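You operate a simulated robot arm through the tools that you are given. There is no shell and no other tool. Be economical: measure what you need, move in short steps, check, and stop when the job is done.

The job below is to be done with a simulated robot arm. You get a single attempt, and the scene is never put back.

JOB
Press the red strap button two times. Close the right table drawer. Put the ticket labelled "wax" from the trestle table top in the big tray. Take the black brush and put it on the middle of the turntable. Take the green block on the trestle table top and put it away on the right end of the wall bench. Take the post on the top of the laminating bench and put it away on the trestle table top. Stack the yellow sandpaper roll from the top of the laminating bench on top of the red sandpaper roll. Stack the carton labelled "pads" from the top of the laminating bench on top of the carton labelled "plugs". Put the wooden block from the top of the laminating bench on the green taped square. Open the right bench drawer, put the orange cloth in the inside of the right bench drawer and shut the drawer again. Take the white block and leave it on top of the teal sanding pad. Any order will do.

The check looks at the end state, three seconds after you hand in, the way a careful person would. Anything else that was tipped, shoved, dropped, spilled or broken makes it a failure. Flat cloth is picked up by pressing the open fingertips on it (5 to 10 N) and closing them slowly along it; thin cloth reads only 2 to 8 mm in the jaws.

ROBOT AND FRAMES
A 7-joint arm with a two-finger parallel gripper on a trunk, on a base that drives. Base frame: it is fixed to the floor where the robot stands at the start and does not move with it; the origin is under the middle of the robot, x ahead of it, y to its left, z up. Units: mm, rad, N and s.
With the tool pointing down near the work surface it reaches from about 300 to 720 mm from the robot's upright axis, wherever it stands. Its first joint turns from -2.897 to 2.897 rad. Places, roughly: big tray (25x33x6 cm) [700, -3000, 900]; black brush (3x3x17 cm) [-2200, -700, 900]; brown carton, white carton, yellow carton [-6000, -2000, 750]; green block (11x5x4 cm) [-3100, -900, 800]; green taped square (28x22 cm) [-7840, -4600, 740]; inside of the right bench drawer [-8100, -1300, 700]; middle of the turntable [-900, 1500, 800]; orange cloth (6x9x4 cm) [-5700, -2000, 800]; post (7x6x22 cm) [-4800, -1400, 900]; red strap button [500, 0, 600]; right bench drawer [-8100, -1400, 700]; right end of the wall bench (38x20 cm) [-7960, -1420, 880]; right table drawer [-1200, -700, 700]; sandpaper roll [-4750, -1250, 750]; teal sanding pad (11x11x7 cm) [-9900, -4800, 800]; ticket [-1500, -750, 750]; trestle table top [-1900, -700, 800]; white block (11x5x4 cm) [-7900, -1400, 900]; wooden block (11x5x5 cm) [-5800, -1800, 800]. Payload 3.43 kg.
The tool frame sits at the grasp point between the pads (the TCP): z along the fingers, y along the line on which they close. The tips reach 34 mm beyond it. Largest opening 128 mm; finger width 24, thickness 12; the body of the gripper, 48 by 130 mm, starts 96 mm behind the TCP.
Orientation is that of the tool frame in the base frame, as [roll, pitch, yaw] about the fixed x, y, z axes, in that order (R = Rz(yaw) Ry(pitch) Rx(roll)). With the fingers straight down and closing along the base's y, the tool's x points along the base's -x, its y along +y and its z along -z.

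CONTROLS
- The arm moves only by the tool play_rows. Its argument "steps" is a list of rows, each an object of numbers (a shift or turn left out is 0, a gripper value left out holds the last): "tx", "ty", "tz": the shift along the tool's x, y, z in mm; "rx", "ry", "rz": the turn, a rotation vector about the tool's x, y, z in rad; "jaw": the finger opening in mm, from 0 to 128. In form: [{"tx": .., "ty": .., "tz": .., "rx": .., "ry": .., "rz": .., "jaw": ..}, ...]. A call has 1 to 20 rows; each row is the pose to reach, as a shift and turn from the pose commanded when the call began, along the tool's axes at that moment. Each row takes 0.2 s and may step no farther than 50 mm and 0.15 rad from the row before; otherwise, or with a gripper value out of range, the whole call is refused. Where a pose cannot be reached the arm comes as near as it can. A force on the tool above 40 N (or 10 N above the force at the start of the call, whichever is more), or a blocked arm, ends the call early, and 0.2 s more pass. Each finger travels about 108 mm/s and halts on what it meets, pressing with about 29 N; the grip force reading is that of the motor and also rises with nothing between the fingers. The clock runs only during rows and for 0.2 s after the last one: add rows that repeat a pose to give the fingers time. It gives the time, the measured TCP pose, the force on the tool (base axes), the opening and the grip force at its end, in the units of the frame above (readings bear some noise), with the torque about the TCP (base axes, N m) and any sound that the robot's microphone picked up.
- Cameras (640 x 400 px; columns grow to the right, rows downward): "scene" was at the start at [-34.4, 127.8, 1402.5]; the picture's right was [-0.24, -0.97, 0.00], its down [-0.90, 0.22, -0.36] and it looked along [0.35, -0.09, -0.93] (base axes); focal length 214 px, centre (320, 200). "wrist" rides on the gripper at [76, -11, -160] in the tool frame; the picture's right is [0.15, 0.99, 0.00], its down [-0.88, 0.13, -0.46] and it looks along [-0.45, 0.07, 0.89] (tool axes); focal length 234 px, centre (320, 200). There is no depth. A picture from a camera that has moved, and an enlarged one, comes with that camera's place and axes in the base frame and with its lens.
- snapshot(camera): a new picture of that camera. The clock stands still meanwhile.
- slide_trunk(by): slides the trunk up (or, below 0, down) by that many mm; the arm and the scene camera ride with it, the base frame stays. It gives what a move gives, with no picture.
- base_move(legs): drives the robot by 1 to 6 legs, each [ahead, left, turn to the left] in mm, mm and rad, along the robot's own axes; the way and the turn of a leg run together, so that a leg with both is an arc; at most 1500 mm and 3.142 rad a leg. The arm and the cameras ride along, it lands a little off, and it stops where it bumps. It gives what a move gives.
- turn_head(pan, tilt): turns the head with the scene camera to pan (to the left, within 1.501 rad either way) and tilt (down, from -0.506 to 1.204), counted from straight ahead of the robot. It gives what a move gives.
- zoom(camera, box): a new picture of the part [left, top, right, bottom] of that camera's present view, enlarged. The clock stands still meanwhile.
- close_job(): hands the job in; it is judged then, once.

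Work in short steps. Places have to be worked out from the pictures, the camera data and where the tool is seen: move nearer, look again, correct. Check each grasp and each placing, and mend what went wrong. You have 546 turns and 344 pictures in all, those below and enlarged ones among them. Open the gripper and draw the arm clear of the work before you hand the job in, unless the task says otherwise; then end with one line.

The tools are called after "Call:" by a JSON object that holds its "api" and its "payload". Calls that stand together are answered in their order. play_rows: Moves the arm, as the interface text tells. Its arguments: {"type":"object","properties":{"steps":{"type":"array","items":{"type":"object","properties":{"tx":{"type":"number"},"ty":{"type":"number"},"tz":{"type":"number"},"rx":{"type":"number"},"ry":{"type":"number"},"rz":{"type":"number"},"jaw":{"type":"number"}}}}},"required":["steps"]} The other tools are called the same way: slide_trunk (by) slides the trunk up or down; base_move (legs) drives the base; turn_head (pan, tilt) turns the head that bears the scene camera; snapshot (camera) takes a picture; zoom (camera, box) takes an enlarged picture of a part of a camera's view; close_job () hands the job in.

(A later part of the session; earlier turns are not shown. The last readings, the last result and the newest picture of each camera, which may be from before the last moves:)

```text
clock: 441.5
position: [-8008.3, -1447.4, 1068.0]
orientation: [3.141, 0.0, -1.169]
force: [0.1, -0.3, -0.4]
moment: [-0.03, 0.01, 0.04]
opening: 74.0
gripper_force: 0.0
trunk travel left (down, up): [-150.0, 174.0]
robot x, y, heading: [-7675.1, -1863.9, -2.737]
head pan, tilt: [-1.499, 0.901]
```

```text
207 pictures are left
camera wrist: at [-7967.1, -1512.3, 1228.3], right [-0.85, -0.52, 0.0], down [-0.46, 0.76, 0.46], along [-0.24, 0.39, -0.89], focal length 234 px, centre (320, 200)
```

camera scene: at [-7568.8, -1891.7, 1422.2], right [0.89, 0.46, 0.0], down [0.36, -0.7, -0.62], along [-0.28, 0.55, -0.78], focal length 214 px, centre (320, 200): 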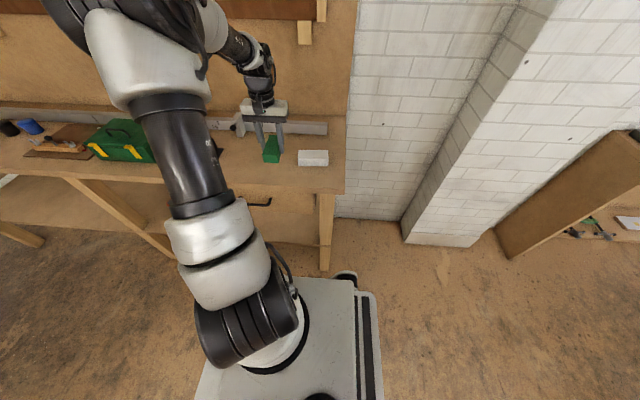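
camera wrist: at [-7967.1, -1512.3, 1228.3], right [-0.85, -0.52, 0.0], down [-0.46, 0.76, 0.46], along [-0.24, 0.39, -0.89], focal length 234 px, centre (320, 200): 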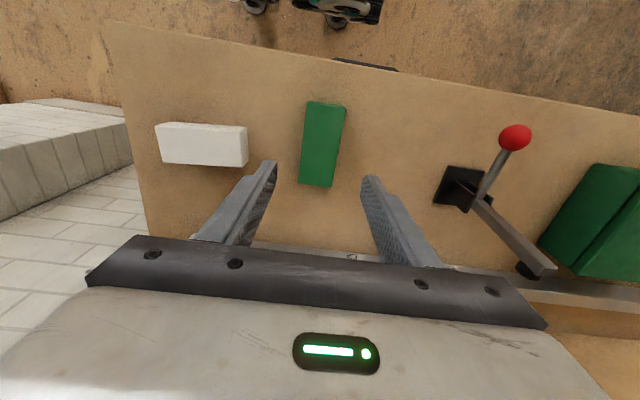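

The green block is placed. The white block is at (-7881, -1368), long axis 0.486 rad. I turn the hand to grip across its width.

Call:
{"api": "play_rows", "payload": {"steps": [{"tx": -4, "ty": -25, "rz": -0.13, "jaw": 84}, {"tx": -8, "ty": -50, "rz": -0.27}, {"tx": -12, "ty": -75, "rz": -0.41}, {"tx": -16, "ty": -100, "rz": -0.55}, {"tx": -20, "ty": -125, "rz": -0.69}, {"tx": -23, "ty": -148, "rz": -0.83}, {"tx": -23, "ty": -148, "rz": -0.97}, {"tx": -23, "ty": -148, "rz": -1.11}, {"tx": -23, "ty": -148, "rz": -1.25}, {"tx": -23, "ty": -148, "rz": -1.39}, {"tx": -23, "ty": -148, "rz": -1.53}, {"tx": -23, "ty": -148, "rz": -1.63}, {"tx": -23, "ty": -148, "rz": -1.63}]}}

Call:
{"api": "snapshot", "payload": {"camera": "wrist"}}

```text
clock: 444.3
position: [-7880.4, -1368.7, 1068.4]
orientation: [-3.141, 0.002, 0.463]
force: [0.2, 0.9, -1.1]
moment: [-0.02, -0.02, 0.02]
opening: 83.9
gripper_force: 0.0
trunk travel left (down, up): [-150.0, 174.0]
robot x, y, heading: [-7671.5, -1865.9, -2.735]
head pan, tilt: [-1.499, 0.901]
```

```text
206 pictures are left
camera wrist: at [-7817.3, -1324.9, 1228.4], right [0.57, -0.82, 0.0], down [-0.73, -0.51, 0.46], along [-0.37, -0.26, -0.89], focal length 234 px, centre (320, 200)
```

wrist: 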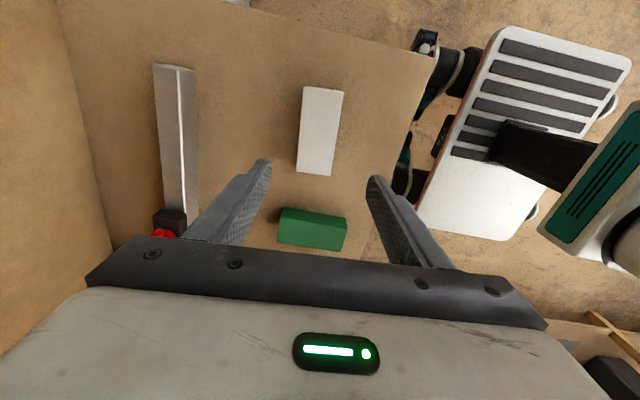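

I correct 19 mm along the block and descend to grip.

Call:
{"api": "play_rows", "payload": {"steps": [{"tx": 19, "ty": -2, "tz": 40}, {"tx": 19, "ty": -2, "tz": 80}, {"tx": 19, "ty": -2, "tz": 110}, {"tx": 19, "ty": -2, "tz": 110}]}}

Call:
{"api": "snapshot", "payload": {"camera": "wrist"}}

```text
clock: 445.3
position: [-7864.1, -1359.9, 958.4]
orientation: [3.141, 0.0, 0.461]
force: [-0.4, -0.4, 0.2]
moment: [0.03, -0.02, 0.0]
opening: 83.9
gripper_force: 0.0
trunk travel left (down, up): [-150.0, 174.0]
robot x, y, heading: [-7675.5, -1865.7, -2.738]
head pan, tilt: [-1.499, 0.901]
```

```text
205 pictures are left
camera wrist: at [-7800.1, -1315.2, 1118.6], right [0.57, -0.82, 0.0], down [-0.73, -0.51, 0.46], along [-0.38, -0.26, -0.89], focal length 234 px, centre (320, 200)
```

wrist: 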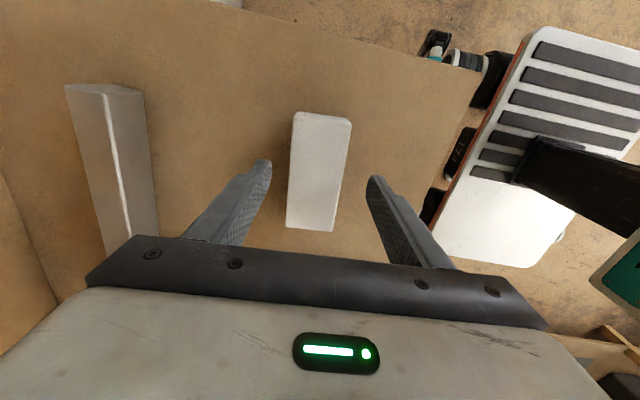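

Call:
{"api": "play_rows", "payload": {"steps": [{"tz": 20}, {"tz": 32}, {"tz": 38}, {"tz": 38, "jaw": 70}, {"tz": 38, "jaw": 58}, {"tz": 38, "jaw": 46}, {"tz": 38, "jaw": 36}, {"tz": 38, "jaw": 36}]}}

Call:
{"api": "play_rows", "payload": {"steps": [{"tz": -15}, {"tz": -45}, {"tz": -85}, {"tz": -125}, {"tz": -165}]}}

Call:
{"api": "snapshot", "payload": {"camera": "wrist"}}

```text
clock: 447.1
position: [-7864.8, -1359.2, 921.2]
orientation: [3.141, 0.002, 0.461]
force: [-0.1, -0.3, -0.3]
moment: [0.04, 0.01, -0.01]
opening: 49.4
gripper_force: 29.2
trunk travel left (down, up): [-150.0, 174.0]
robot x, y, heading: [-7675.1, -1869.6, -2.737]
head pan, tilt: [-1.499, 0.901]
```

```text
clock: 448.3
position: [-7865.2, -1357.8, 1084.6]
orientation: [-3.141, 0.001, 0.461]
force: [0.3, -0.8, -0.5]
moment: [-0.01, -0.01, 0.02]
opening: 49.2
gripper_force: 29.3
trunk travel left (down, up): [-150.0, 174.0]
robot x, y, heading: [-7673.2, -1869.2, -2.74]
head pan, tilt: [-1.499, 0.901]
```

```text
204 pictures are left
camera wrist: at [-7801.9, -1312.9, 1244.9], right [0.57, -0.82, 0.0], down [-0.73, -0.51, 0.46], along [-0.38, -0.26, -0.89], focal length 234 px, centre (320, 200)
```

wrist: 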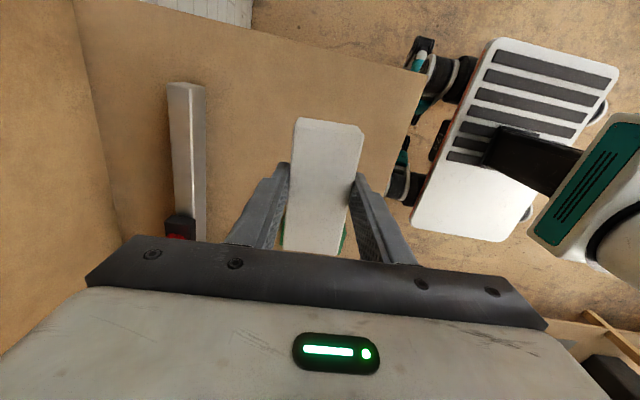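

The white block is held. I pull the arm in over the aisle and drive on toward the far bench.

Call:
{"api": "play_rows", "payload": {"steps": [{"ty": 40}, {"ty": 80}, {"ty": 120}, {"ty": 140}, {"ty": 140}]}}

Call:
{"api": "base_move", "payload": {"legs": [[1200, 0, 0]]}}

Call:
{"api": "turn_head", "payload": {"pan": 0.3, "tilt": 0.5}}

Call:
{"api": "snapshot", "payload": {"camera": "scene"}}

```text
clock: 449.5
position: [-7802.0, -1486.0, 1085.3]
orientation: [3.142, 0.002, 0.461]
force: [0.7, -0.3, -1.4]
moment: [0.0, 0.02, -0.01]
opening: 49.3
gripper_force: 28.6
trunk travel left (down, up): [-150.0, 174.0]
robot x, y, heading: [-7675.8, -1869.5, -2.74]
head pan, tilt: [-1.499, 0.901]
```

```text
clock: 455.6
position: [-8921.1, -1975.3, 1084.6]
orientation: [-3.141, 0.003, 0.48]
force: [0.2, 0.4, -0.8]
moment: [0.01, 0.0, 0.03]
opening: 49.5
gripper_force: 29.1
trunk travel left (down, up): [-150.0, 174.0]
robot x, y, heading: [-8782.9, -2351.7, -2.723]
head pan, tilt: [-1.499, 0.901]
```

```text
clock: 457.4
position: [-8919.4, -1975.1, 1085.7]
orientation: [-3.14, 0.001, 0.481]
force: [-0.5, -0.7, -1.9]
moment: [-0.01, -0.03, 0.01]
opening: 49.7
gripper_force: 29.3
trunk travel left (down, up): [-150.0, 174.0]
robot x, y, heading: [-8780.7, -2351.5, -2.718]
head pan, tilt: [0.3, 0.499]
```

```text
203 pictures are left
camera scene: at [-8709.9, -2503.9, 1456.1], right [-0.66, 0.75, 0.0], down [0.36, 0.32, -0.88], along [-0.66, -0.58, -0.48], focal length 214 px, centre (320, 200)
```

scene: 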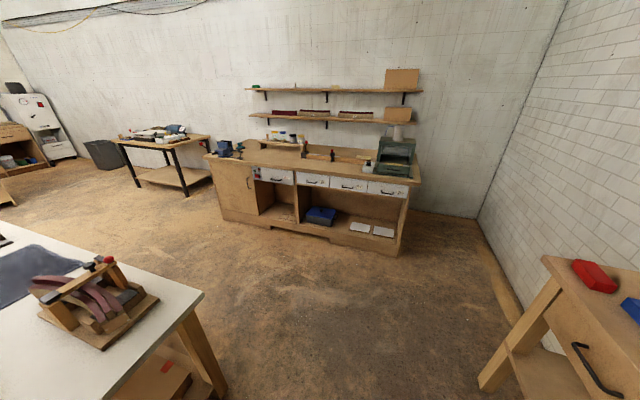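

Call:
{"api": "zoom", "payload": {"camera": "scene", "box": [110, 100, 270, 200]}}

Call:
{"api": "zoom", "payload": {"camera": "scene", "box": [240, 110, 420, 200]}}

```text
4.00 times, centred on (190, 150) of scene
camera zoom: at [-8709.9, -2503.9, 1456.1], right [-0.66, 0.75, 0.0], down [0.36, 0.32, -0.88], along [-0.66, -0.58, -0.48], focal length 858 px, centre (840, 400)
```

zoom: 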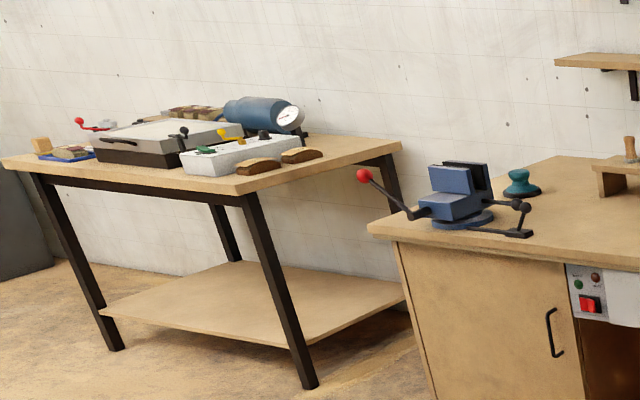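

```text
3.56 times, centred on (330, 155) of scene
camera zoom: at [-8709.9, -2503.9, 1456.1], right [-0.66, 0.75, 0.0], down [0.36, 0.32, -0.88], along [-0.66, -0.58, -0.48], focal length 763 px, centre (284, 360)
```

zoom: 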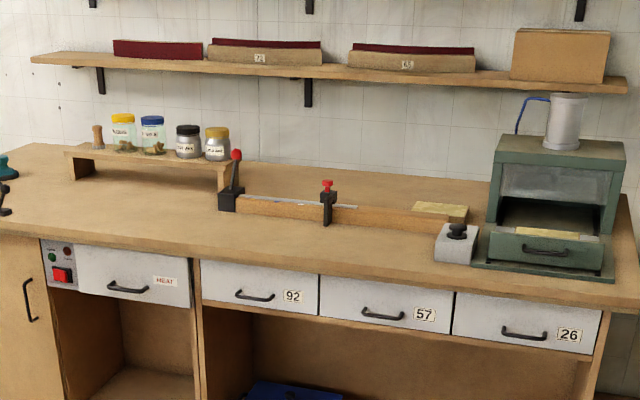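

The teal pad (knob-shaped) is beside the vise at the bench's left end, and there's a wide gap left of that bench. I drive around into the gap.

Call:
{"api": "base_move", "payload": {"legs": [[960, 0, -0.015], [0, 1100, 0], [0, 1060, 0]]}}

Call:
{"api": "turn_head", "payload": {"pan": -0.3, "tilt": 0.7}}

Call:
{"api": "snapshot", "payload": {"camera": "scene"}}

```text
clock: 482.9
position: [-8980.5, -4340.1, 1084.6]
orientation: [3.141, 0.001, 0.442]
force: [0.8, -0.3, -1.7]
moment: [0.02, -0.03, 0.0]
opening: 49.4
gripper_force: 28.9
trunk travel left (down, up): [-150.0, 174.0]
robot x, y, heading: [-8857.2, -4723.7, -2.756]
head pan, tilt: [0.3, 0.499]
```

```text
clock: 483.9
position: [-8980.5, -4340.5, 1084.9]
orientation: [3.14, 0.003, 0.444]
force: [-0.6, 0.3, -1.0]
moment: [-0.01, 0.01, 0.02]
opening: 49.4
gripper_force: 28.6
trunk travel left (down, up): [-150.0, 174.0]
robot x, y, heading: [-8857.1, -4721.2, -2.756]
head pan, tilt: [-0.3, 0.7]
```

```text
200 pictures are left
camera scene: at [-8805.1, -4826.2, 1438.4], right [-0.09, 1.0, 0.0], down [0.64, 0.06, -0.77], along [-0.76, -0.07, -0.64], focal length 214 px, centre (320, 200)
```

scene: 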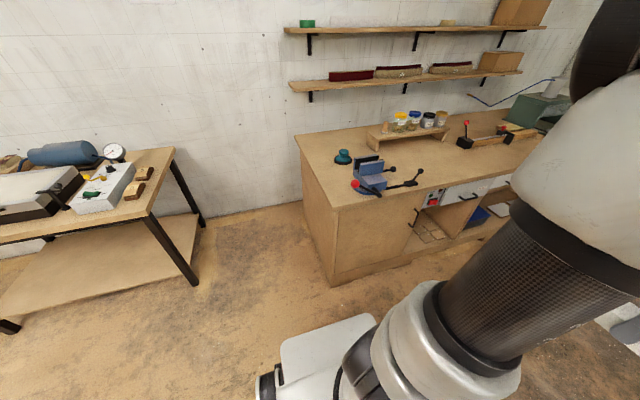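

The gap is 870 mm wide and the pad is at about (-9837, -4797). I shift left and drive in.

Call:
{"api": "base_move", "payload": {"legs": [[0, 260, 0.02], [760, 0, 0]]}}

Call:
{"api": "turn_head", "payload": {"pan": -1.1, "tilt": 0.9}}

Call:
{"api": "snapshot", "payload": {"camera": "scene"}}

Call:
{"api": "snapshot", "payload": {"camera": "wrist"}}

```text
clock: 490.6
position: [-9580.7, -4875.7, 1085.6]
orientation: [3.14, 0.003, 0.457]
force: [-0.3, 0.5, -2.1]
moment: [-0.01, 0.02, -0.01]
opening: 49.2
gripper_force: 29.0
trunk travel left (down, up): [-150.0, 174.0]
robot x, y, heading: [-9451.2, -5258.3, -2.74]
head pan, tilt: [-0.3, 0.7]
```

```text
clock: 491.8
position: [-9580.5, -4875.4, 1084.2]
orientation: [3.14, 0.002, 0.457]
force: [0.0, 0.7, -1.5]
moment: [-0.01, -0.04, -0.04]
opening: 49.4
gripper_force: 29.1
trunk travel left (down, up): [-150.0, 174.0]
robot x, y, heading: [-9451.7, -5257.4, -2.739]
head pan, tilt: [-1.1, 0.901]
```

```text
199 pictures are left
camera scene: at [-9371.9, -5301.9, 1422.2], right [0.64, 0.77, 0.0], down [0.6, -0.5, -0.62], along [-0.48, 0.4, -0.78], focal length 214 px, centre (320, 200)
```

scene: 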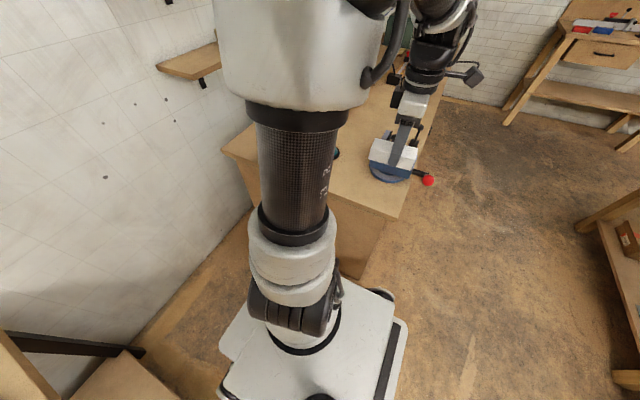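

```text
198 pictures are left
camera wrist: at [-9517.7, -4831.4, 1245.3], right [0.57, -0.82, 0.0], down [-0.73, -0.51, 0.46], along [-0.38, -0.26, -0.89], focal length 234 px, centre (320, 200)
```

wrist: 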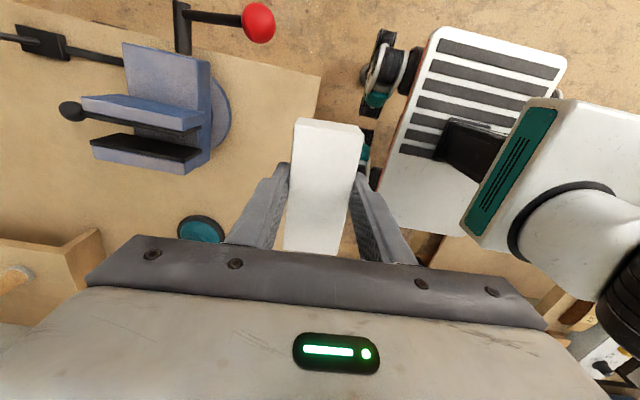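

The pad is visible next to the vise at about (-9810, -4795). I move the block toward it, staying high.

Call:
{"api": "play_rows", "payload": {"steps": [{"tx": -26, "ty": -24, "tz": -15}, {"tx": -52, "ty": -48, "tz": -25}, {"tx": -80, "ty": -75, "tz": -25}, {"tx": -108, "ty": -100, "tz": -25}, {"tx": -130, "ty": -120, "tz": -25}, {"tx": -130, "ty": -120, "tz": -25}]}}

Call:
{"api": "snapshot", "payload": {"camera": "wrist"}}

Call:
{"api": "snapshot", "payload": {"camera": "scene"}}

```text
clock: 493.2
position: [-9751.2, -4827.3, 1110.4]
orientation: [3.141, 0.003, 0.457]
force: [-0.4, 0.2, -2.4]
moment: [-0.02, -0.03, -0.02]
opening: 49.5
gripper_force: 28.7
trunk travel left (down, up): [-150.0, 174.0]
robot x, y, heading: [-9453.3, -5257.9, -2.739]
head pan, tilt: [-1.1, 0.901]
```

```text
197 pictures are left
camera wrist: at [-9688.4, -4782.2, 1271.1], right [0.57, -0.82, 0.0], down [-0.73, -0.51, 0.46], along [-0.38, -0.26, -0.89], focal length 234 px, centre (320, 200)
```

wrist: 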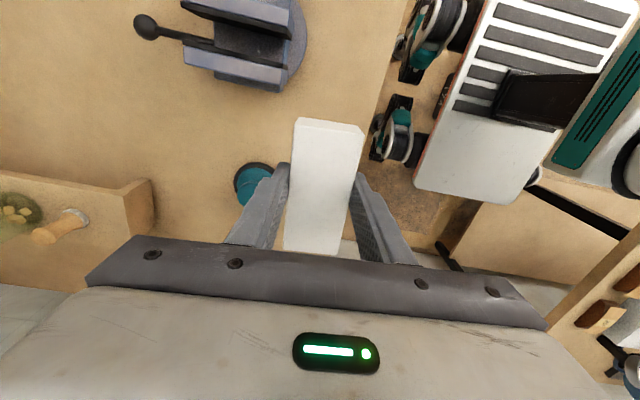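

```text
196 pictures are left
camera scene: at [-9372.0, -5301.8, 1422.2], right [0.64, 0.77, 0.0], down [0.6, -0.5, -0.62], along [-0.48, 0.4, -0.78], focal length 214 px, centre (320, 200)
```

scene: 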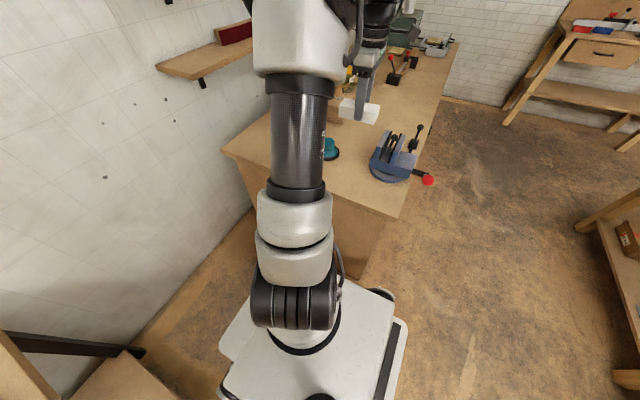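

Call:
{"api": "zoom", "payload": {"camera": "scene", "box": [310, 80, 430, 190]}}

Call:
{"api": "zoom", "payload": {"camera": "wrist", "box": [200, 120, 380, 240]}}

```text
3.64 times, centred on (370, 135) of scene
camera zoom: at [-9372.0, -5301.8, 1422.2], right [0.64, 0.77, 0.0], down [0.6, -0.5, -0.62], along [-0.48, 0.4, -0.78], focal length 780 px, centre (138, 436)
```

zoom: 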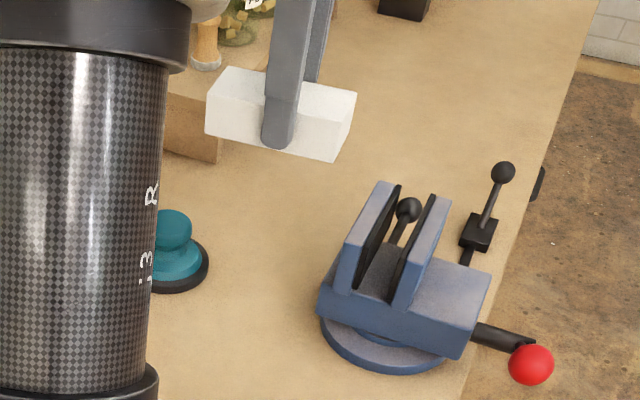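

```text
3.33 times, centred on (290, 180) of wrist
camera zoom: at [-9688.4, -4782.2, 1271.1], right [0.57, -0.82, 0.0], down [-0.73, -0.51, 0.46], along [-0.38, -0.26, -0.89], focal length 781 px, centre (420, 267)
```

zoom: 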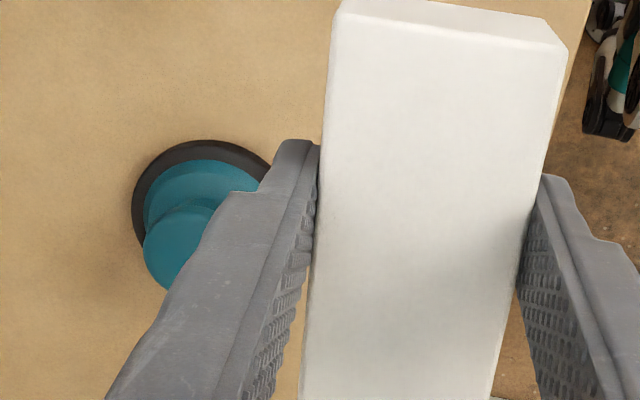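

I shift a little so that the pad is fully visible to the wrist camera.

Call:
{"api": "play_rows", "payload": {"steps": [{"ty": 35}, {"ty": 60}, {"ty": 60}]}}

Call:
{"api": "zoom", "payload": {"camera": "wrist", "box": [140, 120, 320, 240]}}

```text
clock: 494.0
position: [-9721.9, -4881.8, 1111.4]
orientation: [-3.141, 0.001, 0.457]
force: [0.4, 0.0, -1.1]
moment: [0.0, 0.02, -0.01]
opening: 49.6
gripper_force: 28.8
trunk travel left (down, up): [-150.0, 174.0]
robot x, y, heading: [-9453.7, -5256.9, -2.741]
head pan, tilt: [-1.1, 0.901]
```

```text
3.33 times, centred on (230, 180) of wrist
camera zoom: at [-9658.7, -4837.4, 1271.1], right [0.57, -0.82, 0.0], down [-0.73, -0.51, 0.46], along [-0.38, -0.26, -0.89], focal length 781 px, centre (620, 267)
```

zoom: 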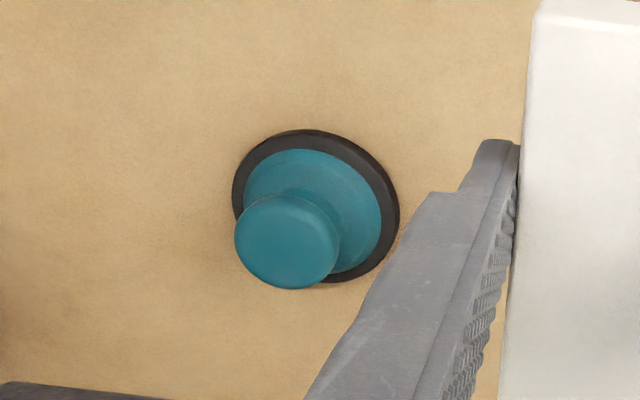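

Call:
{"api": "zoom", "payload": {"camera": "scene", "box": [290, 100, 430, 210]}}

```text
3.64 times, centred on (360, 155) of scene
camera zoom: at [-9371.8, -5301.9, 1422.2], right [0.64, 0.77, 0.0], down [0.6, -0.5, -0.62], along [-0.48, 0.4, -0.78], focal length 780 px, centre (174, 364)
```

zoom: 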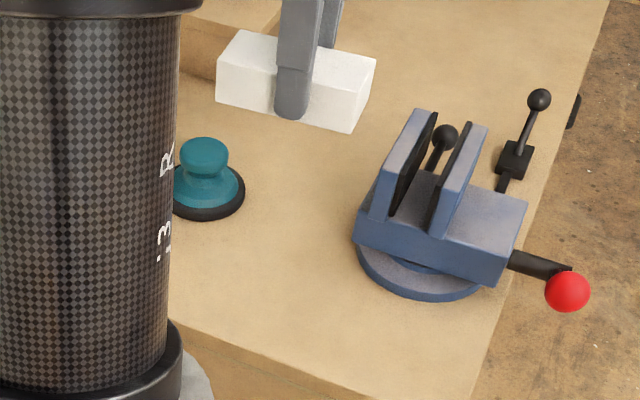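

The knob's top is at (-9931, -4789, 865) and is 669 mm away. I move the base slightly closer.

Call:
{"api": "base_move", "payload": {"legs": [[110, -50, 0]]}}

Call:
{"api": "snapshot", "payload": {"camera": "wrist"}}

Call:
{"api": "snapshot", "payload": {"camera": "scene"}}

```text
clock: 495.2
position: [-9842.5, -4879.8, 1111.5]
orientation: [-3.14, 0.002, 0.455]
force: [-0.1, -0.2, -1.8]
moment: [0.0, -0.01, -0.03]
opening: 49.6
gripper_force: 28.9
trunk travel left (down, up): [-150.0, 174.0]
robot x, y, heading: [-9576.4, -5254.3, -2.746]
head pan, tilt: [-1.1, 0.901]
```

```text
191 pictures are left
camera wrist: at [-9778.9, -4834.2, 1271.1], right [0.57, -0.82, 0.0], down [-0.73, -0.5, 0.46], along [-0.38, -0.26, -0.89], focal length 234 px, centre (320, 200)
```

wrist: 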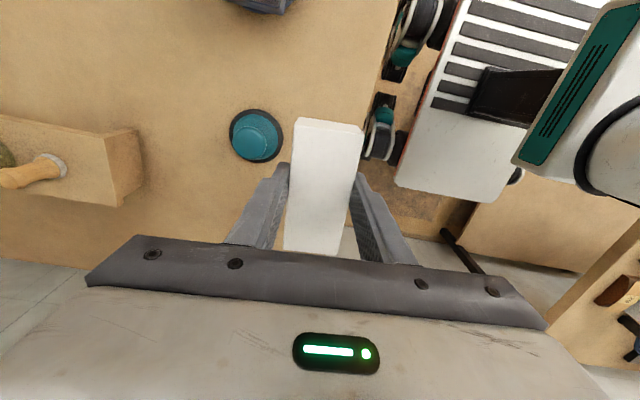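

```text
190 pictures are left
camera scene: at [-9492.8, -5299.4, 1422.2], right [0.64, 0.76, 0.0], down [0.6, -0.5, -0.62], along [-0.48, 0.4, -0.78], focal length 214 px, centre (320, 200)
```

scene: 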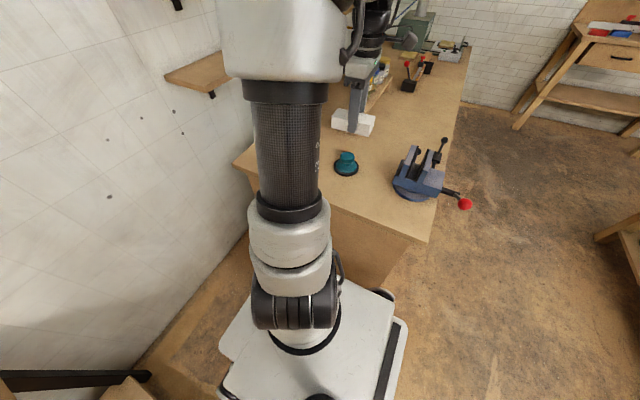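

Call:
{"api": "zoom", "payload": {"camera": "wrist", "box": [180, 80, 360, 200]}}

Call:
{"api": "zoom", "payload": {"camera": "scene", "box": [320, 90, 400, 190]}}

```text
3.33 times, centred on (270, 140) of wrist
camera zoom: at [-9778.9, -4834.2, 1271.1], right [0.57, -0.82, 0.0], down [-0.73, -0.5, 0.46], along [-0.38, -0.26, -0.89], focal length 781 px, centre (487, 400)
```

zoom: 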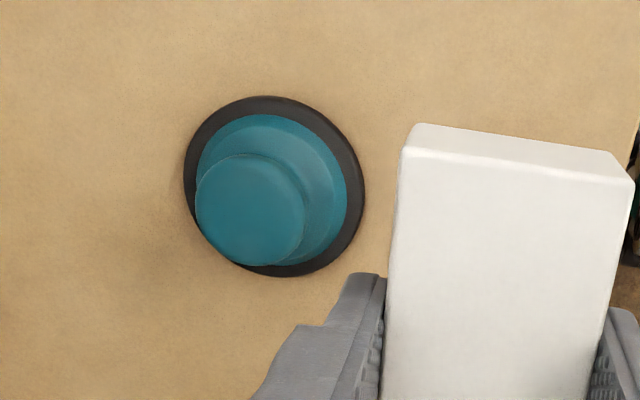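

```text
4.00 times, centred on (360, 140) of scene
camera zoom: at [-9492.8, -5299.4, 1422.2], right [0.64, 0.76, 0.0], down [0.6, -0.5, -0.62], along [-0.48, 0.4, -0.78], focal length 858 px, centre (160, 440)
```

zoom: 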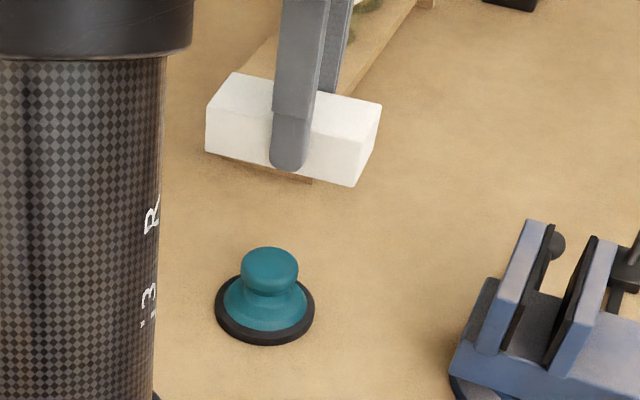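

The knob is at about (-9936, -4787, 862). I move the block above it and check.

Call:
{"api": "play_rows", "payload": {"steps": [{"tx": -14, "ty": -40}, {"tx": -29, "ty": -82}, {"tx": -43, "ty": -125}, {"tx": -43, "ty": -125, "tz": 45}, {"tx": -43, "ty": -125, "tz": 90}, {"tx": -43, "ty": -125, "tz": 135}, {"tx": -43, "ty": -125, "tz": 135}]}}

Call:
{"api": "snapshot", "payload": {"camera": "wrist"}}

Call:
{"api": "zoom", "payload": {"camera": "scene", "box": [290, 90, 410, 190]}}

```text
clock: 496.8
position: [-9938.8, -4787.0, 977.3]
orientation: [3.141, 0.002, 0.455]
force: [0.1, 0.7, -1.7]
moment: [0.0, -0.01, 0.0]
opening: 49.5
gripper_force: 28.6
trunk travel left (down, up): [-150.0, 174.0]
robot x, y, heading: [-9571.0, -5259.1, -2.742]
head pan, tilt: [-1.1, 0.901]
```

```text
187 pictures are left
camera wrist: at [-9875.6, -4742.8, 1137.1], right [0.57, -0.82, 0.0], down [-0.73, -0.5, 0.46], along [-0.38, -0.26, -0.89], focal length 234 px, centre (320, 200)
```

wrist: 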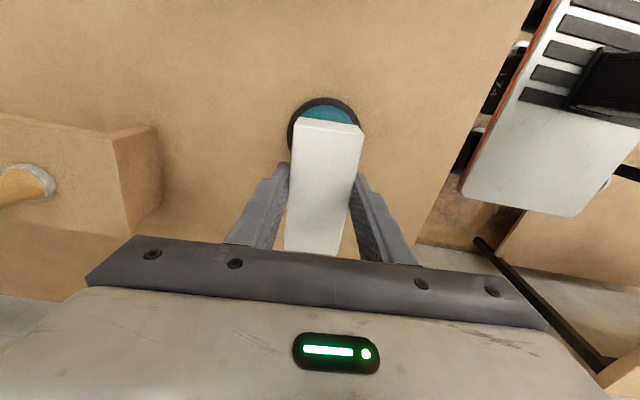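

```text
4.00 times, centred on (350, 140) of scene
camera zoom: at [-9493.0, -5299.3, 1422.2], right [0.64, 0.76, 0.0], down [0.6, -0.51, -0.62], along [-0.47, 0.4, -0.78], focal length 858 px, centre (200, 440)
```

zoom: 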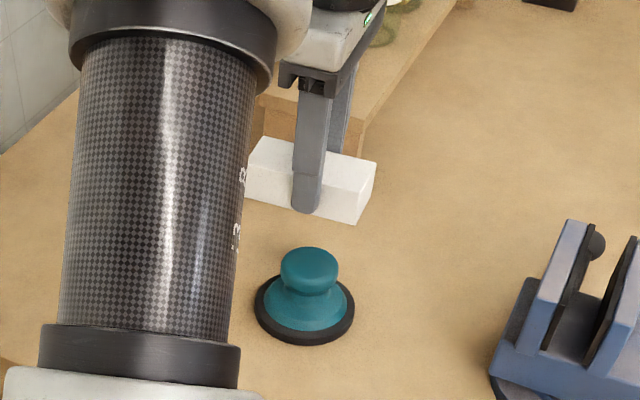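

Alignment is good within several mm. I nudge 6 mm and lower slowly to contact.

Call:
{"api": "play_rows", "payload": {"steps": [{"tx": 6, "tz": 25}, {"tx": 6, "tz": 45}, {"tx": 6, "tz": 52}, {"tx": 6, "tz": 56}, {"tx": 6, "tz": 59}, {"tx": 6, "tz": 62}, {"tx": 6, "tz": 65}, {"tx": 6, "tz": 68}, {"tx": 6, "tz": 71}, {"tx": 6, "tz": 74}]}}

Call:
{"api": "zoom", "payload": {"camera": "scene", "box": [290, 90, 410, 190]}}

```text
clock: 499.0
position: [-9930.5, -4783.0, 906.1]
orientation: [-3.136, 0.004, 0.455]
force: [3.0, -3.7, 25.7]
moment: [-0.41, -0.16, 0.0]
opening: 49.8
gripper_force: 29.2
trunk travel left (down, up): [-150.0, 174.0]
robot x, y, heading: [-9573.6, -5254.5, -2.739]
head pan, tilt: [-1.1, 0.901]
```

```text
4.00 times, centred on (350, 140) of scene
camera zoom: at [-9491.2, -5301.4, 1422.6], right [0.64, 0.76, 0.0], down [0.6, -0.5, -0.62], along [-0.48, 0.4, -0.78], focal length 858 px, centre (200, 440)
```

zoom: 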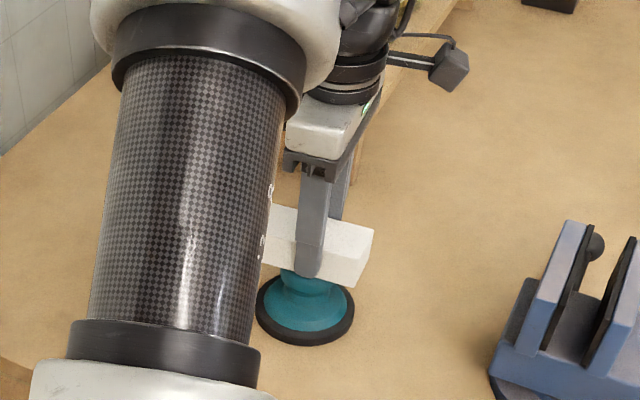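

The block sits on the knob. I ease off and release.

Call:
{"api": "play_rows", "payload": {"steps": [{"tz": -2.5}, {"tz": -2.5, "jaw": 53}, {"tz": -2.5, "jaw": 60}, {"tz": -2.5, "jaw": 72}, {"tz": -2.5, "jaw": 80}, {"tz": -30}, {"tz": -70}, {"tz": -110}, {"tz": -150}]}}

Call:
{"api": "snapshot", "payload": {"camera": "wrist"}}

Call:
{"api": "zoom", "payload": {"camera": "scene", "box": [290, 90, 410, 190]}}

```text
clock: 501.0
position: [-9930.5, -4782.0, 1051.6]
orientation: [-3.14, 0.003, 0.457]
force: [-0.6, -0.1, -0.1]
moment: [-0.03, -0.02, -0.01]
opening: 80.1
gripper_force: 0.0
trunk travel left (down, up): [-150.0, 174.0]
robot x, y, heading: [-9572.6, -5253.0, -2.741]
head pan, tilt: [-1.1, 0.901]
```

```text
184 pictures are left
camera wrist: at [-9866.4, -4737.6, 1211.3], right [0.57, -0.82, 0.0], down [-0.73, -0.5, 0.46], along [-0.38, -0.26, -0.89], focal length 234 px, centre (320, 200)
```

wrist: 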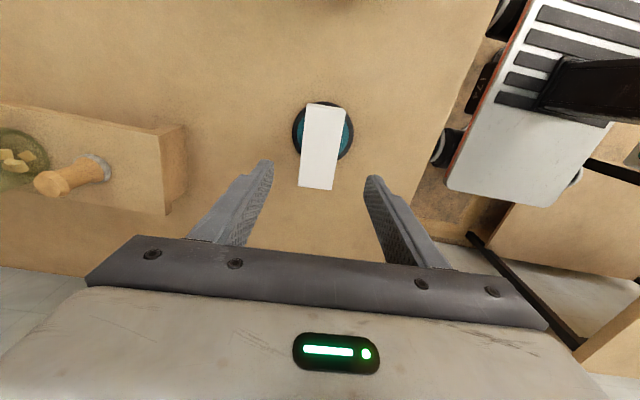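

```text
4.00 times, centred on (350, 140) of scene
camera zoom: at [-9492.9, -5299.4, 1422.2], right [0.64, 0.76, 0.0], down [0.6, -0.5, -0.62], along [-0.48, 0.4, -0.78], focal length 858 px, centre (200, 440)
```

zoom: 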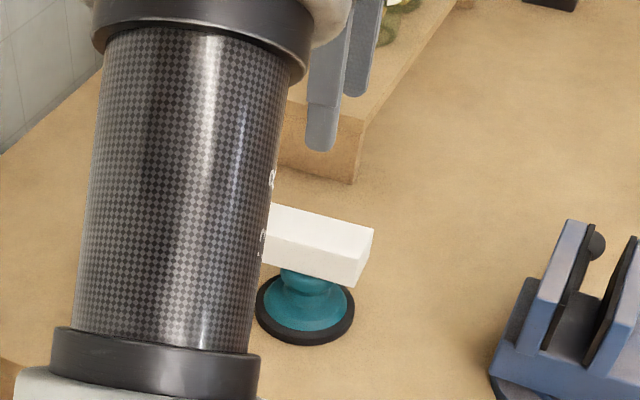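

The white block rests on the pad. I retract, back out of the gap, and return to the wall bench to open its right drawer.

Call:
{"api": "play_rows", "payload": {"steps": [{"tz": -30}, {"tz": -60, "ty": 20}, {"tz": -60, "ty": 60}, {"tz": -60, "ty": 100}, {"tz": -60, "ty": 150}, {"tz": -60, "ty": 180}, {"tz": -60, "ty": 180}]}}

Call:
{"api": "base_move", "payload": {"legs": [[-880, 0, 0], [0, -1200, 0], [0, -1100, 0], [-900, 0, 0]]}}

Call:
{"api": "turn_head", "payload": {"pan": -0.9, "tilt": 0.6}}

Call:
{"api": "snapshot", "payload": {"camera": "scene"}}

```text
clock: 502.6
position: [-9851.3, -4945.5, 1111.4]
orientation: [3.141, 0.002, 0.454]
force: [0.8, 0.1, 0.1]
moment: [0.05, -0.01, 0.01]
opening: 80.1
gripper_force: 0.0
trunk travel left (down, up): [-150.0, 174.0]
robot x, y, heading: [-9573.5, -5255.3, -2.742]
head pan, tilt: [-1.1, 0.901]
```

```text
clock: 533.7
position: [-9125.4, -2096.8, 1110.4]
orientation: [3.141, 0.001, 0.487]
force: [0.4, 0.0, 0.5]
moment: [-0.02, -0.02, -0.01]
opening: 80.0
gripper_force: 0.2
trunk travel left (down, up): [-150.0, 174.0]
robot x, y, heading: [-8841.2, -2394.8, -2.712]
head pan, tilt: [-1.1, 0.901]
```

```text
clock: 534.5
position: [-9126.5, -2095.7, 1111.4]
orientation: [-3.141, 0.001, 0.488]
force: [0.7, 0.6, 0.4]
moment: [-0.03, -0.02, -0.01]
opening: 80.0
gripper_force: 0.1
trunk travel left (down, up): [-150.0, 174.0]
robot x, y, heading: [-8842.5, -2398.2, -2.711]
head pan, tilt: [-0.901, 0.6]
```

```text
182 pictures are left
camera scene: at [-8777.8, -2446.0, 1446.9], right [0.45, 0.89, 0.0], down [0.5, -0.26, -0.82], along [-0.73, 0.37, -0.57], focal length 214 px, centre (320, 200)
```

scene: 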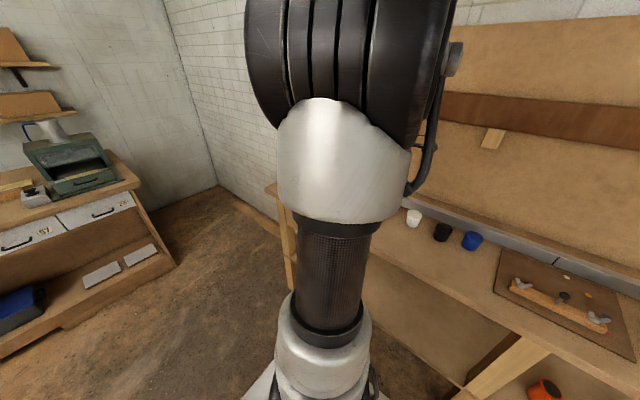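

Call:
{"api": "base_move", "payload": {"legs": [[-1080, 0, -0.025]]}}

Call:
{"api": "turn_head", "payload": {"pan": -1.2, "tilt": 0.9}}

Call:
{"api": "snapshot", "payload": {"camera": "scene"}}

Call:
{"api": "snapshot", "payload": {"camera": "wrist"}}

```text
clock: 540.1
position: [-8130.7, -1649.5, 1111.0]
orientation: [-3.141, 0.002, 0.467]
force: [-0.9, 1.2, 0.2]
moment: [0.0, -0.01, 0.0]
opening: 80.0
gripper_force: 0.1
trunk travel left (down, up): [-150.0, 174.0]
robot x, y, heading: [-7854.2, -1958.1, -2.731]
head pan, tilt: [-0.901, 0.6]
```

```text
clock: 540.9
position: [-8130.6, -1648.9, 1112.1]
orientation: [3.14, 0.002, 0.466]
force: [-0.4, 0.6, -0.1]
moment: [-0.01, 0.0, -0.03]
opening: 79.9
gripper_force: 0.0
trunk travel left (down, up): [-150.0, 174.0]
robot x, y, heading: [-7852.2, -1955.9, -2.733]
head pan, tilt: [-1.201, 0.901]
```

```text
181 pictures are left
camera scene: at [-7764.5, -1994.1, 1422.2], right [0.71, 0.7, 0.0], down [0.55, -0.56, -0.62], along [-0.44, 0.44, -0.78], focal length 214 px, centre (320, 200)
```

scene: 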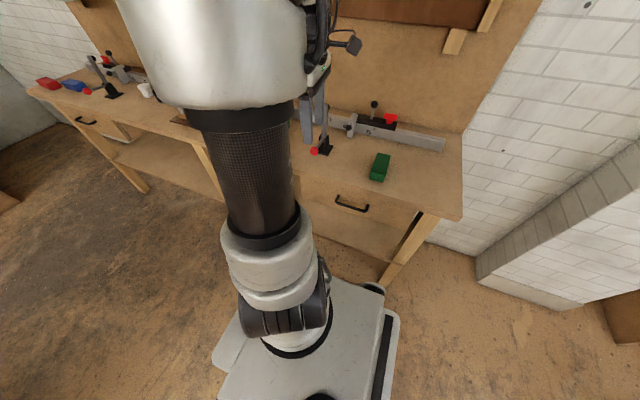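

```text
180 pictures are left
camera wrist: at [-8068.1, -1604.2, 1271.5], right [0.57, -0.82, 0.0], down [-0.73, -0.51, 0.46], along [-0.37, -0.26, -0.89], focal length 234 px, centre (320, 200)
```

wrist: 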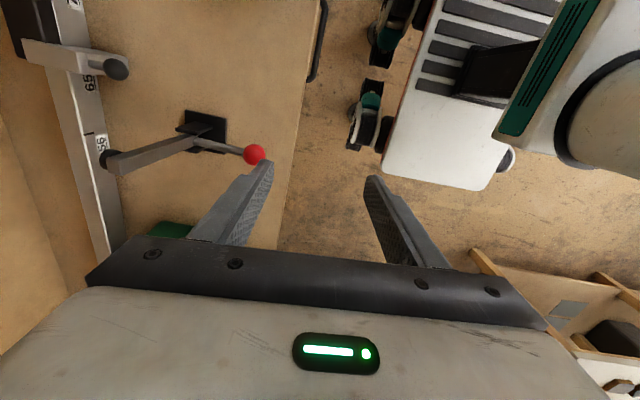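

Call:
{"api": "zoom", "payload": {"camera": "scene", "box": [300, 160, 440, 260]}}

Call:
{"api": "zoom", "payload": {"camera": "wrist", "box": [270, 0, 370, 100]}}

```text
4.00 times, centred on (370, 210) of scene
camera zoom: at [-7764.5, -1994.1, 1422.2], right [0.71, 0.7, 0.0], down [0.55, -0.56, -0.62], along [-0.44, 0.44, -0.78], focal length 858 px, centre (120, 160)
```

zoom: 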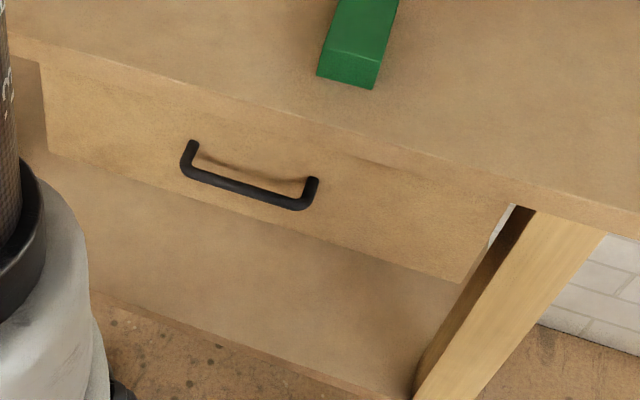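

```text
4.00 times, centred on (320, 50) of wrist
camera zoom: at [-8068.1, -1604.2, 1271.5], right [0.57, -0.82, 0.0], down [-0.73, -0.51, 0.46], along [-0.37, -0.26, -0.89], focal length 937 px, centre (320, 800)
```

zoom: 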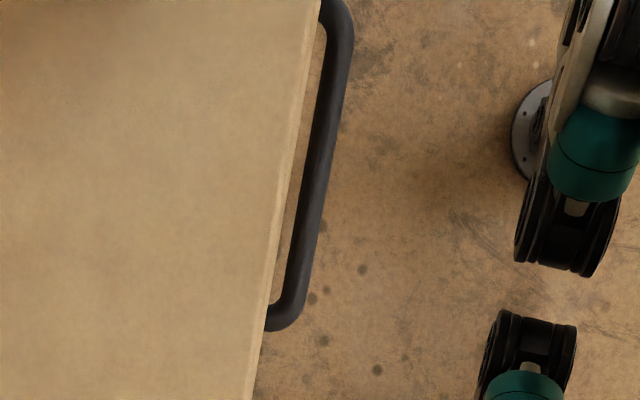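

The handle (centre about (-8012, -1586, 818)) is a low-standoff bar under the table edge, so I'll grip it with a horizontal hand. First I back 250 mm away from the bench.

Call:
{"api": "base_move", "payload": {"legs": [[0, 250, 0]]}}

```text
clock: 543.9
position: [-8029.6, -1881.9, 1112.3]
orientation: [-3.141, 0.002, 0.465]
force: [0.6, -0.5, 0.4]
moment: [0.01, -0.02, -0.04]
opening: 80.2
gripper_force: 0.1
trunk travel left (down, up): [-150.0, 174.0]
robot x, y, heading: [-7747.7, -2189.1, -2.73]
head pan, tilt: [-1.201, 0.901]
```

Now I bring the hand down in front of the handle while tilting it to horizontal.

Call:
{"api": "play_rows", "payload": {"steps": [{"tx": 13, "ty": -16, "tz": 27, "rx": 0.13, "jaw": 60}, {"tx": 26, "ty": -32, "tz": 54, "rx": 0.26}, {"tx": 39, "ty": -48, "tz": 80, "rx": 0.39}, {"tx": 52, "ty": -64, "tz": 107, "rx": 0.52}, {"tx": 66, "ty": -80, "tz": 134, "rx": 0.66}, {"tx": 79, "ty": -96, "tz": 160, "rx": 0.79}, {"tx": 92, "ty": -112, "tz": 187, "rx": 0.92}, {"tx": 105, "ty": -128, "tz": 214, "rx": 1.05}, {"tx": 118, "ty": -144, "tz": 240, "rx": 1.18}, {"tx": 132, "ty": -161, "tz": 267, "rx": 1.32}, {"tx": 145, "ty": -177, "tz": 294, "rx": 1.45}, {"tx": 145, "ty": -177, "tz": 294, "rx": 1.45}]}}

Call:
{"api": "snapshot", "payload": {"camera": "wrist"}}

Call:
{"api": "snapshot", "payload": {"camera": "scene"}}

```text
clock: 546.5
position: [-7979.3, -1659.0, 818.9]
orientation: [-1.691, 0.001, 0.466]
force: [0.0, 0.5, -0.5]
moment: [0.03, -0.03, 0.02]
opening: 60.1
gripper_force: 0.1
trunk travel left (down, up): [-150.0, 174.0]
robot x, y, heading: [-7749.4, -2186.6, -2.73]
head pan, tilt: [-1.201, 0.901]
```

```text
177 pictures are left
camera wrist: at [-7841.5, -1765.4, 848.2], right [0.18, -0.04, -0.98], down [-0.58, -0.81, -0.07], along [-0.8, 0.58, -0.17], focal length 234 px, centre (320, 200)
```

wrist: 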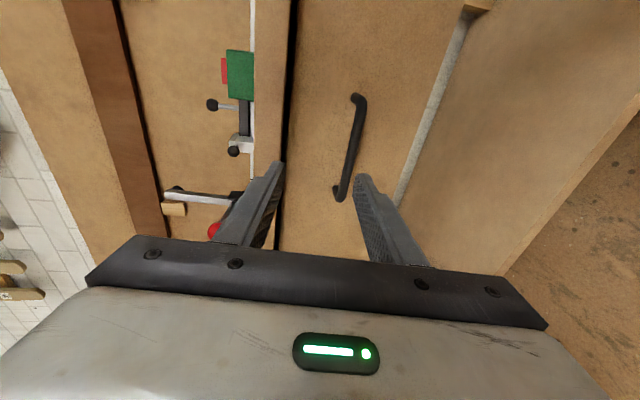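

```text
176 pictures are left
camera scene: at [-7663.4, -2226.8, 1422.2], right [0.71, 0.7, 0.0], down [0.55, -0.56, -0.62], along [-0.44, 0.44, -0.78], focal length 214 px, centre (320, 200)
```

scene: 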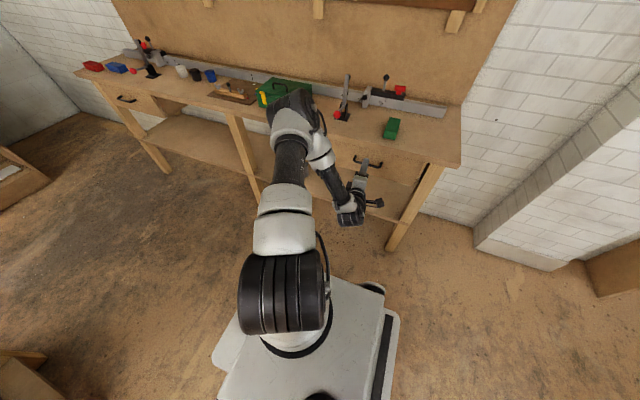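

The handle is actually at z≈781. I lower 37 mm so that the bar is between the upper and lower finger, and check.

Call:
{"api": "play_rows", "payload": {"steps": [{"ty": 18, "tz": 2}, {"ty": 36, "tz": 4}, {"ty": 36, "tz": 4}]}}

Call:
{"api": "snapshot", "payload": {"camera": "wrist"}}

```text
clock: 547.3
position: [-7979.8, -1660.0, 780.4]
orientation: [-1.691, 0.002, 0.466]
force: [0.2, 0.6, -0.5]
moment: [0.0, -0.02, -0.04]
opening: 59.9
gripper_force: 0.0
trunk travel left (down, up): [-150.0, 174.0]
robot x, y, heading: [-7749.2, -2188.2, -2.73]
head pan, tilt: [-1.201, 0.901]
```

```text
175 pictures are left
camera wrist: at [-7841.7, -1765.4, 811.0], right [0.18, -0.04, -0.98], down [-0.58, -0.81, -0.07], along [-0.8, 0.58, -0.17], focal length 234 px, centre (320, 200)
```

wrist: 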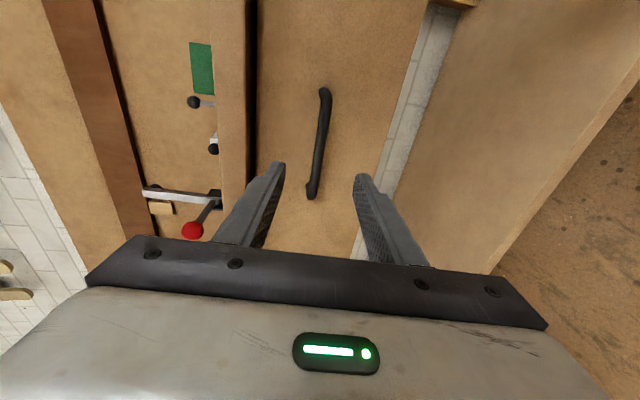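

The bar is centred between the fingers. I move forward horizontally.

Call:
{"api": "play_rows", "payload": {"steps": [{"ty": -2, "tz": 20}, {"ty": -5, "tz": 40}, {"ty": -6, "tz": 50}, {"ty": -6, "tz": 50}]}}

Call:
{"api": "snapshot", "payload": {"camera": "wrist"}}

```text
clock: 548.3
position: [-8003.0, -1612.8, 779.9]
orientation: [-1.692, 0.002, 0.466]
force: [-0.2, -0.2, -0.4]
moment: [-0.01, 0.01, -0.02]
opening: 60.1
gripper_force: 0.0
trunk travel left (down, up): [-150.0, 174.0]
robot x, y, heading: [-7748.8, -2189.3, -2.736]
head pan, tilt: [-1.201, 0.901]
```

```text
174 pictures are left
camera wrist: at [-7863.6, -1718.3, 811.3], right [0.18, -0.04, -0.98], down [-0.58, -0.81, -0.07], along [-0.8, 0.58, -0.17], focal length 234 px, centre (320, 200)
```

wrist: 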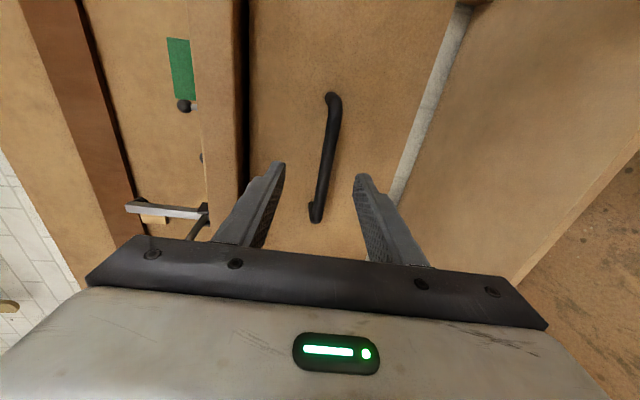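

Call:
{"api": "play_rows", "payload": {"steps": [{"ty": -1, "tz": 8}, {"ty": -2, "tz": 14}, {"ty": -2.5, "tz": 20}, {"ty": -3, "tz": 25}]}}

Call:
{"api": "snapshot", "payload": {"camera": "wrist"}}

```text
clock: 549.3
position: [-8014.4, -1591.2, 780.8]
orientation: [-1.691, 0.002, 0.465]
force: [-0.2, -0.6, -0.4]
moment: [0.01, -0.03, 0.03]
opening: 60.0
gripper_force: 0.0
trunk travel left (down, up): [-150.0, 174.0]
robot x, y, heading: [-7749.3, -2192.5, -2.73]
head pan, tilt: [-1.201, 0.901]
```

```text
173 pictures are left
camera wrist: at [-7876.1, -1697.1, 811.5], right [0.18, -0.04, -0.98], down [-0.58, -0.81, -0.07], along [-0.8, 0.58, -0.17], focal length 234 px, centre (320, 200)
```

wrist: 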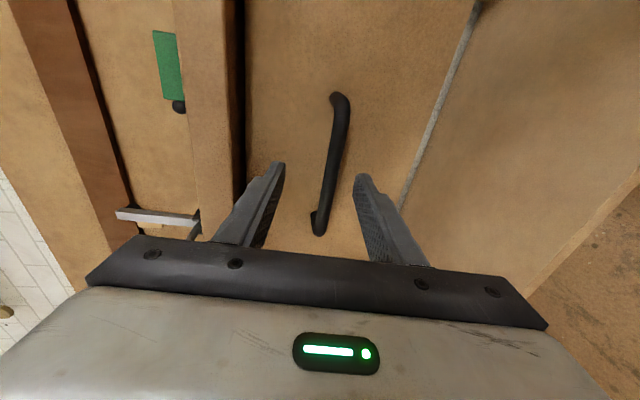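

The bar is now about 20 mm ahead of the TCP. I centre by 6 mm and close gently.

Call:
{"api": "play_rows", "payload": {"steps": [{"ty": 6, "tz": 4}, {"ty": 6, "tz": 4, "jaw": 45}, {"ty": 6, "tz": 4, "jaw": 30}, {"ty": 6, "tz": 4, "jaw": 18}, {"ty": 6, "tz": 4, "jaw": 8}, {"ty": 6, "tz": 4, "jaw": 2}, {"ty": 6, "tz": 4, "jaw": 2}]}}

Call:
{"api": "snapshot", "payload": {"camera": "wrist"}}

```text
clock: 550.9
position: [-8015.3, -1588.8, 771.4]
orientation: [-1.695, 0.002, 0.467]
force: [-1.1, -0.9, -8.8]
moment: [-0.34, 0.41, -0.16]
opening: 11.6
gripper_force: 44.8
trunk travel left (down, up): [-150.0, 174.0]
robot x, y, heading: [-7750.2, -2188.6, -2.731]
head pan, tilt: [-1.201, 0.901]
```

```text
172 pictures are left
camera wrist: at [-7877.2, -1694.4, 803.9], right [0.18, -0.04, -0.98], down [-0.58, -0.81, -0.07], along [-0.8, 0.58, -0.18], focal length 234 px, centre (320, 200)
```

wrist: 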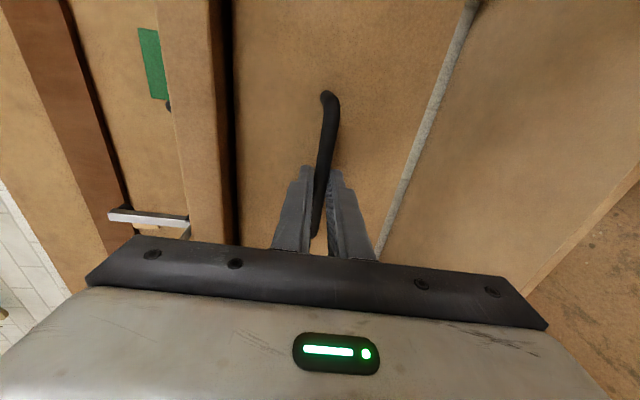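

The handle is gripped. I pull the drawer straight out, slowly.

Call:
{"api": "play_rows", "payload": {"steps": [{"tx": -0.6, "ty": 1.2, "tz": -10}, {"tx": -1.2, "ty": 2.4, "tz": -20}, {"tx": -1.8, "ty": 3.6, "tz": -30}, {"tx": -2.4, "ty": 4.8, "tz": -40}, {"tx": -3.2, "ty": 6.6, "tz": -55}, {"tx": -4.1, "ty": 8.4, "tz": -70}, {"tx": -5, "ty": 10.2, "tz": -85}, {"tx": -5.8, "ty": 12, "tz": -100}]}}

Call:
{"api": "snapshot", "payload": {"camera": "scene"}}

```text
clock: 552.7
position: [-7977.8, -1680.8, 772.2]
orientation: [-1.695, 0.001, 0.468]
force: [-4.3, -2.6, -16.4]
moment: [-0.53, 0.27, -0.05]
opening: 11.5
gripper_force: 45.4
trunk travel left (down, up): [-150.0, 174.0]
robot x, y, heading: [-7749.6, -2191.5, -2.734]
head pan, tilt: [-1.201, 0.901]
```

```text
171 pictures are left
camera scene: at [-7664.1, -2225.8, 1422.2], right [0.71, 0.7, 0.0], down [0.55, -0.56, -0.62], along [-0.44, 0.44, -0.78], focal length 214 px, centre (320, 200)
```

scene: 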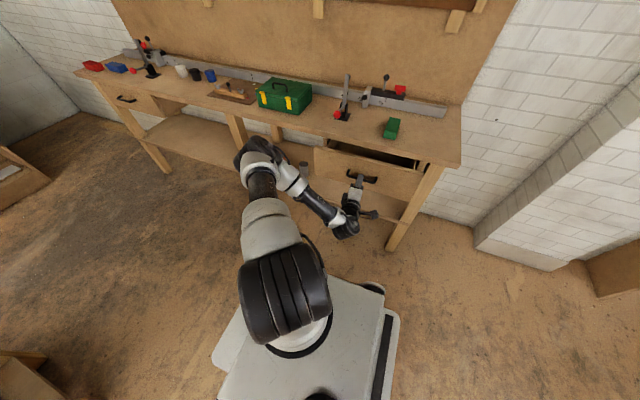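

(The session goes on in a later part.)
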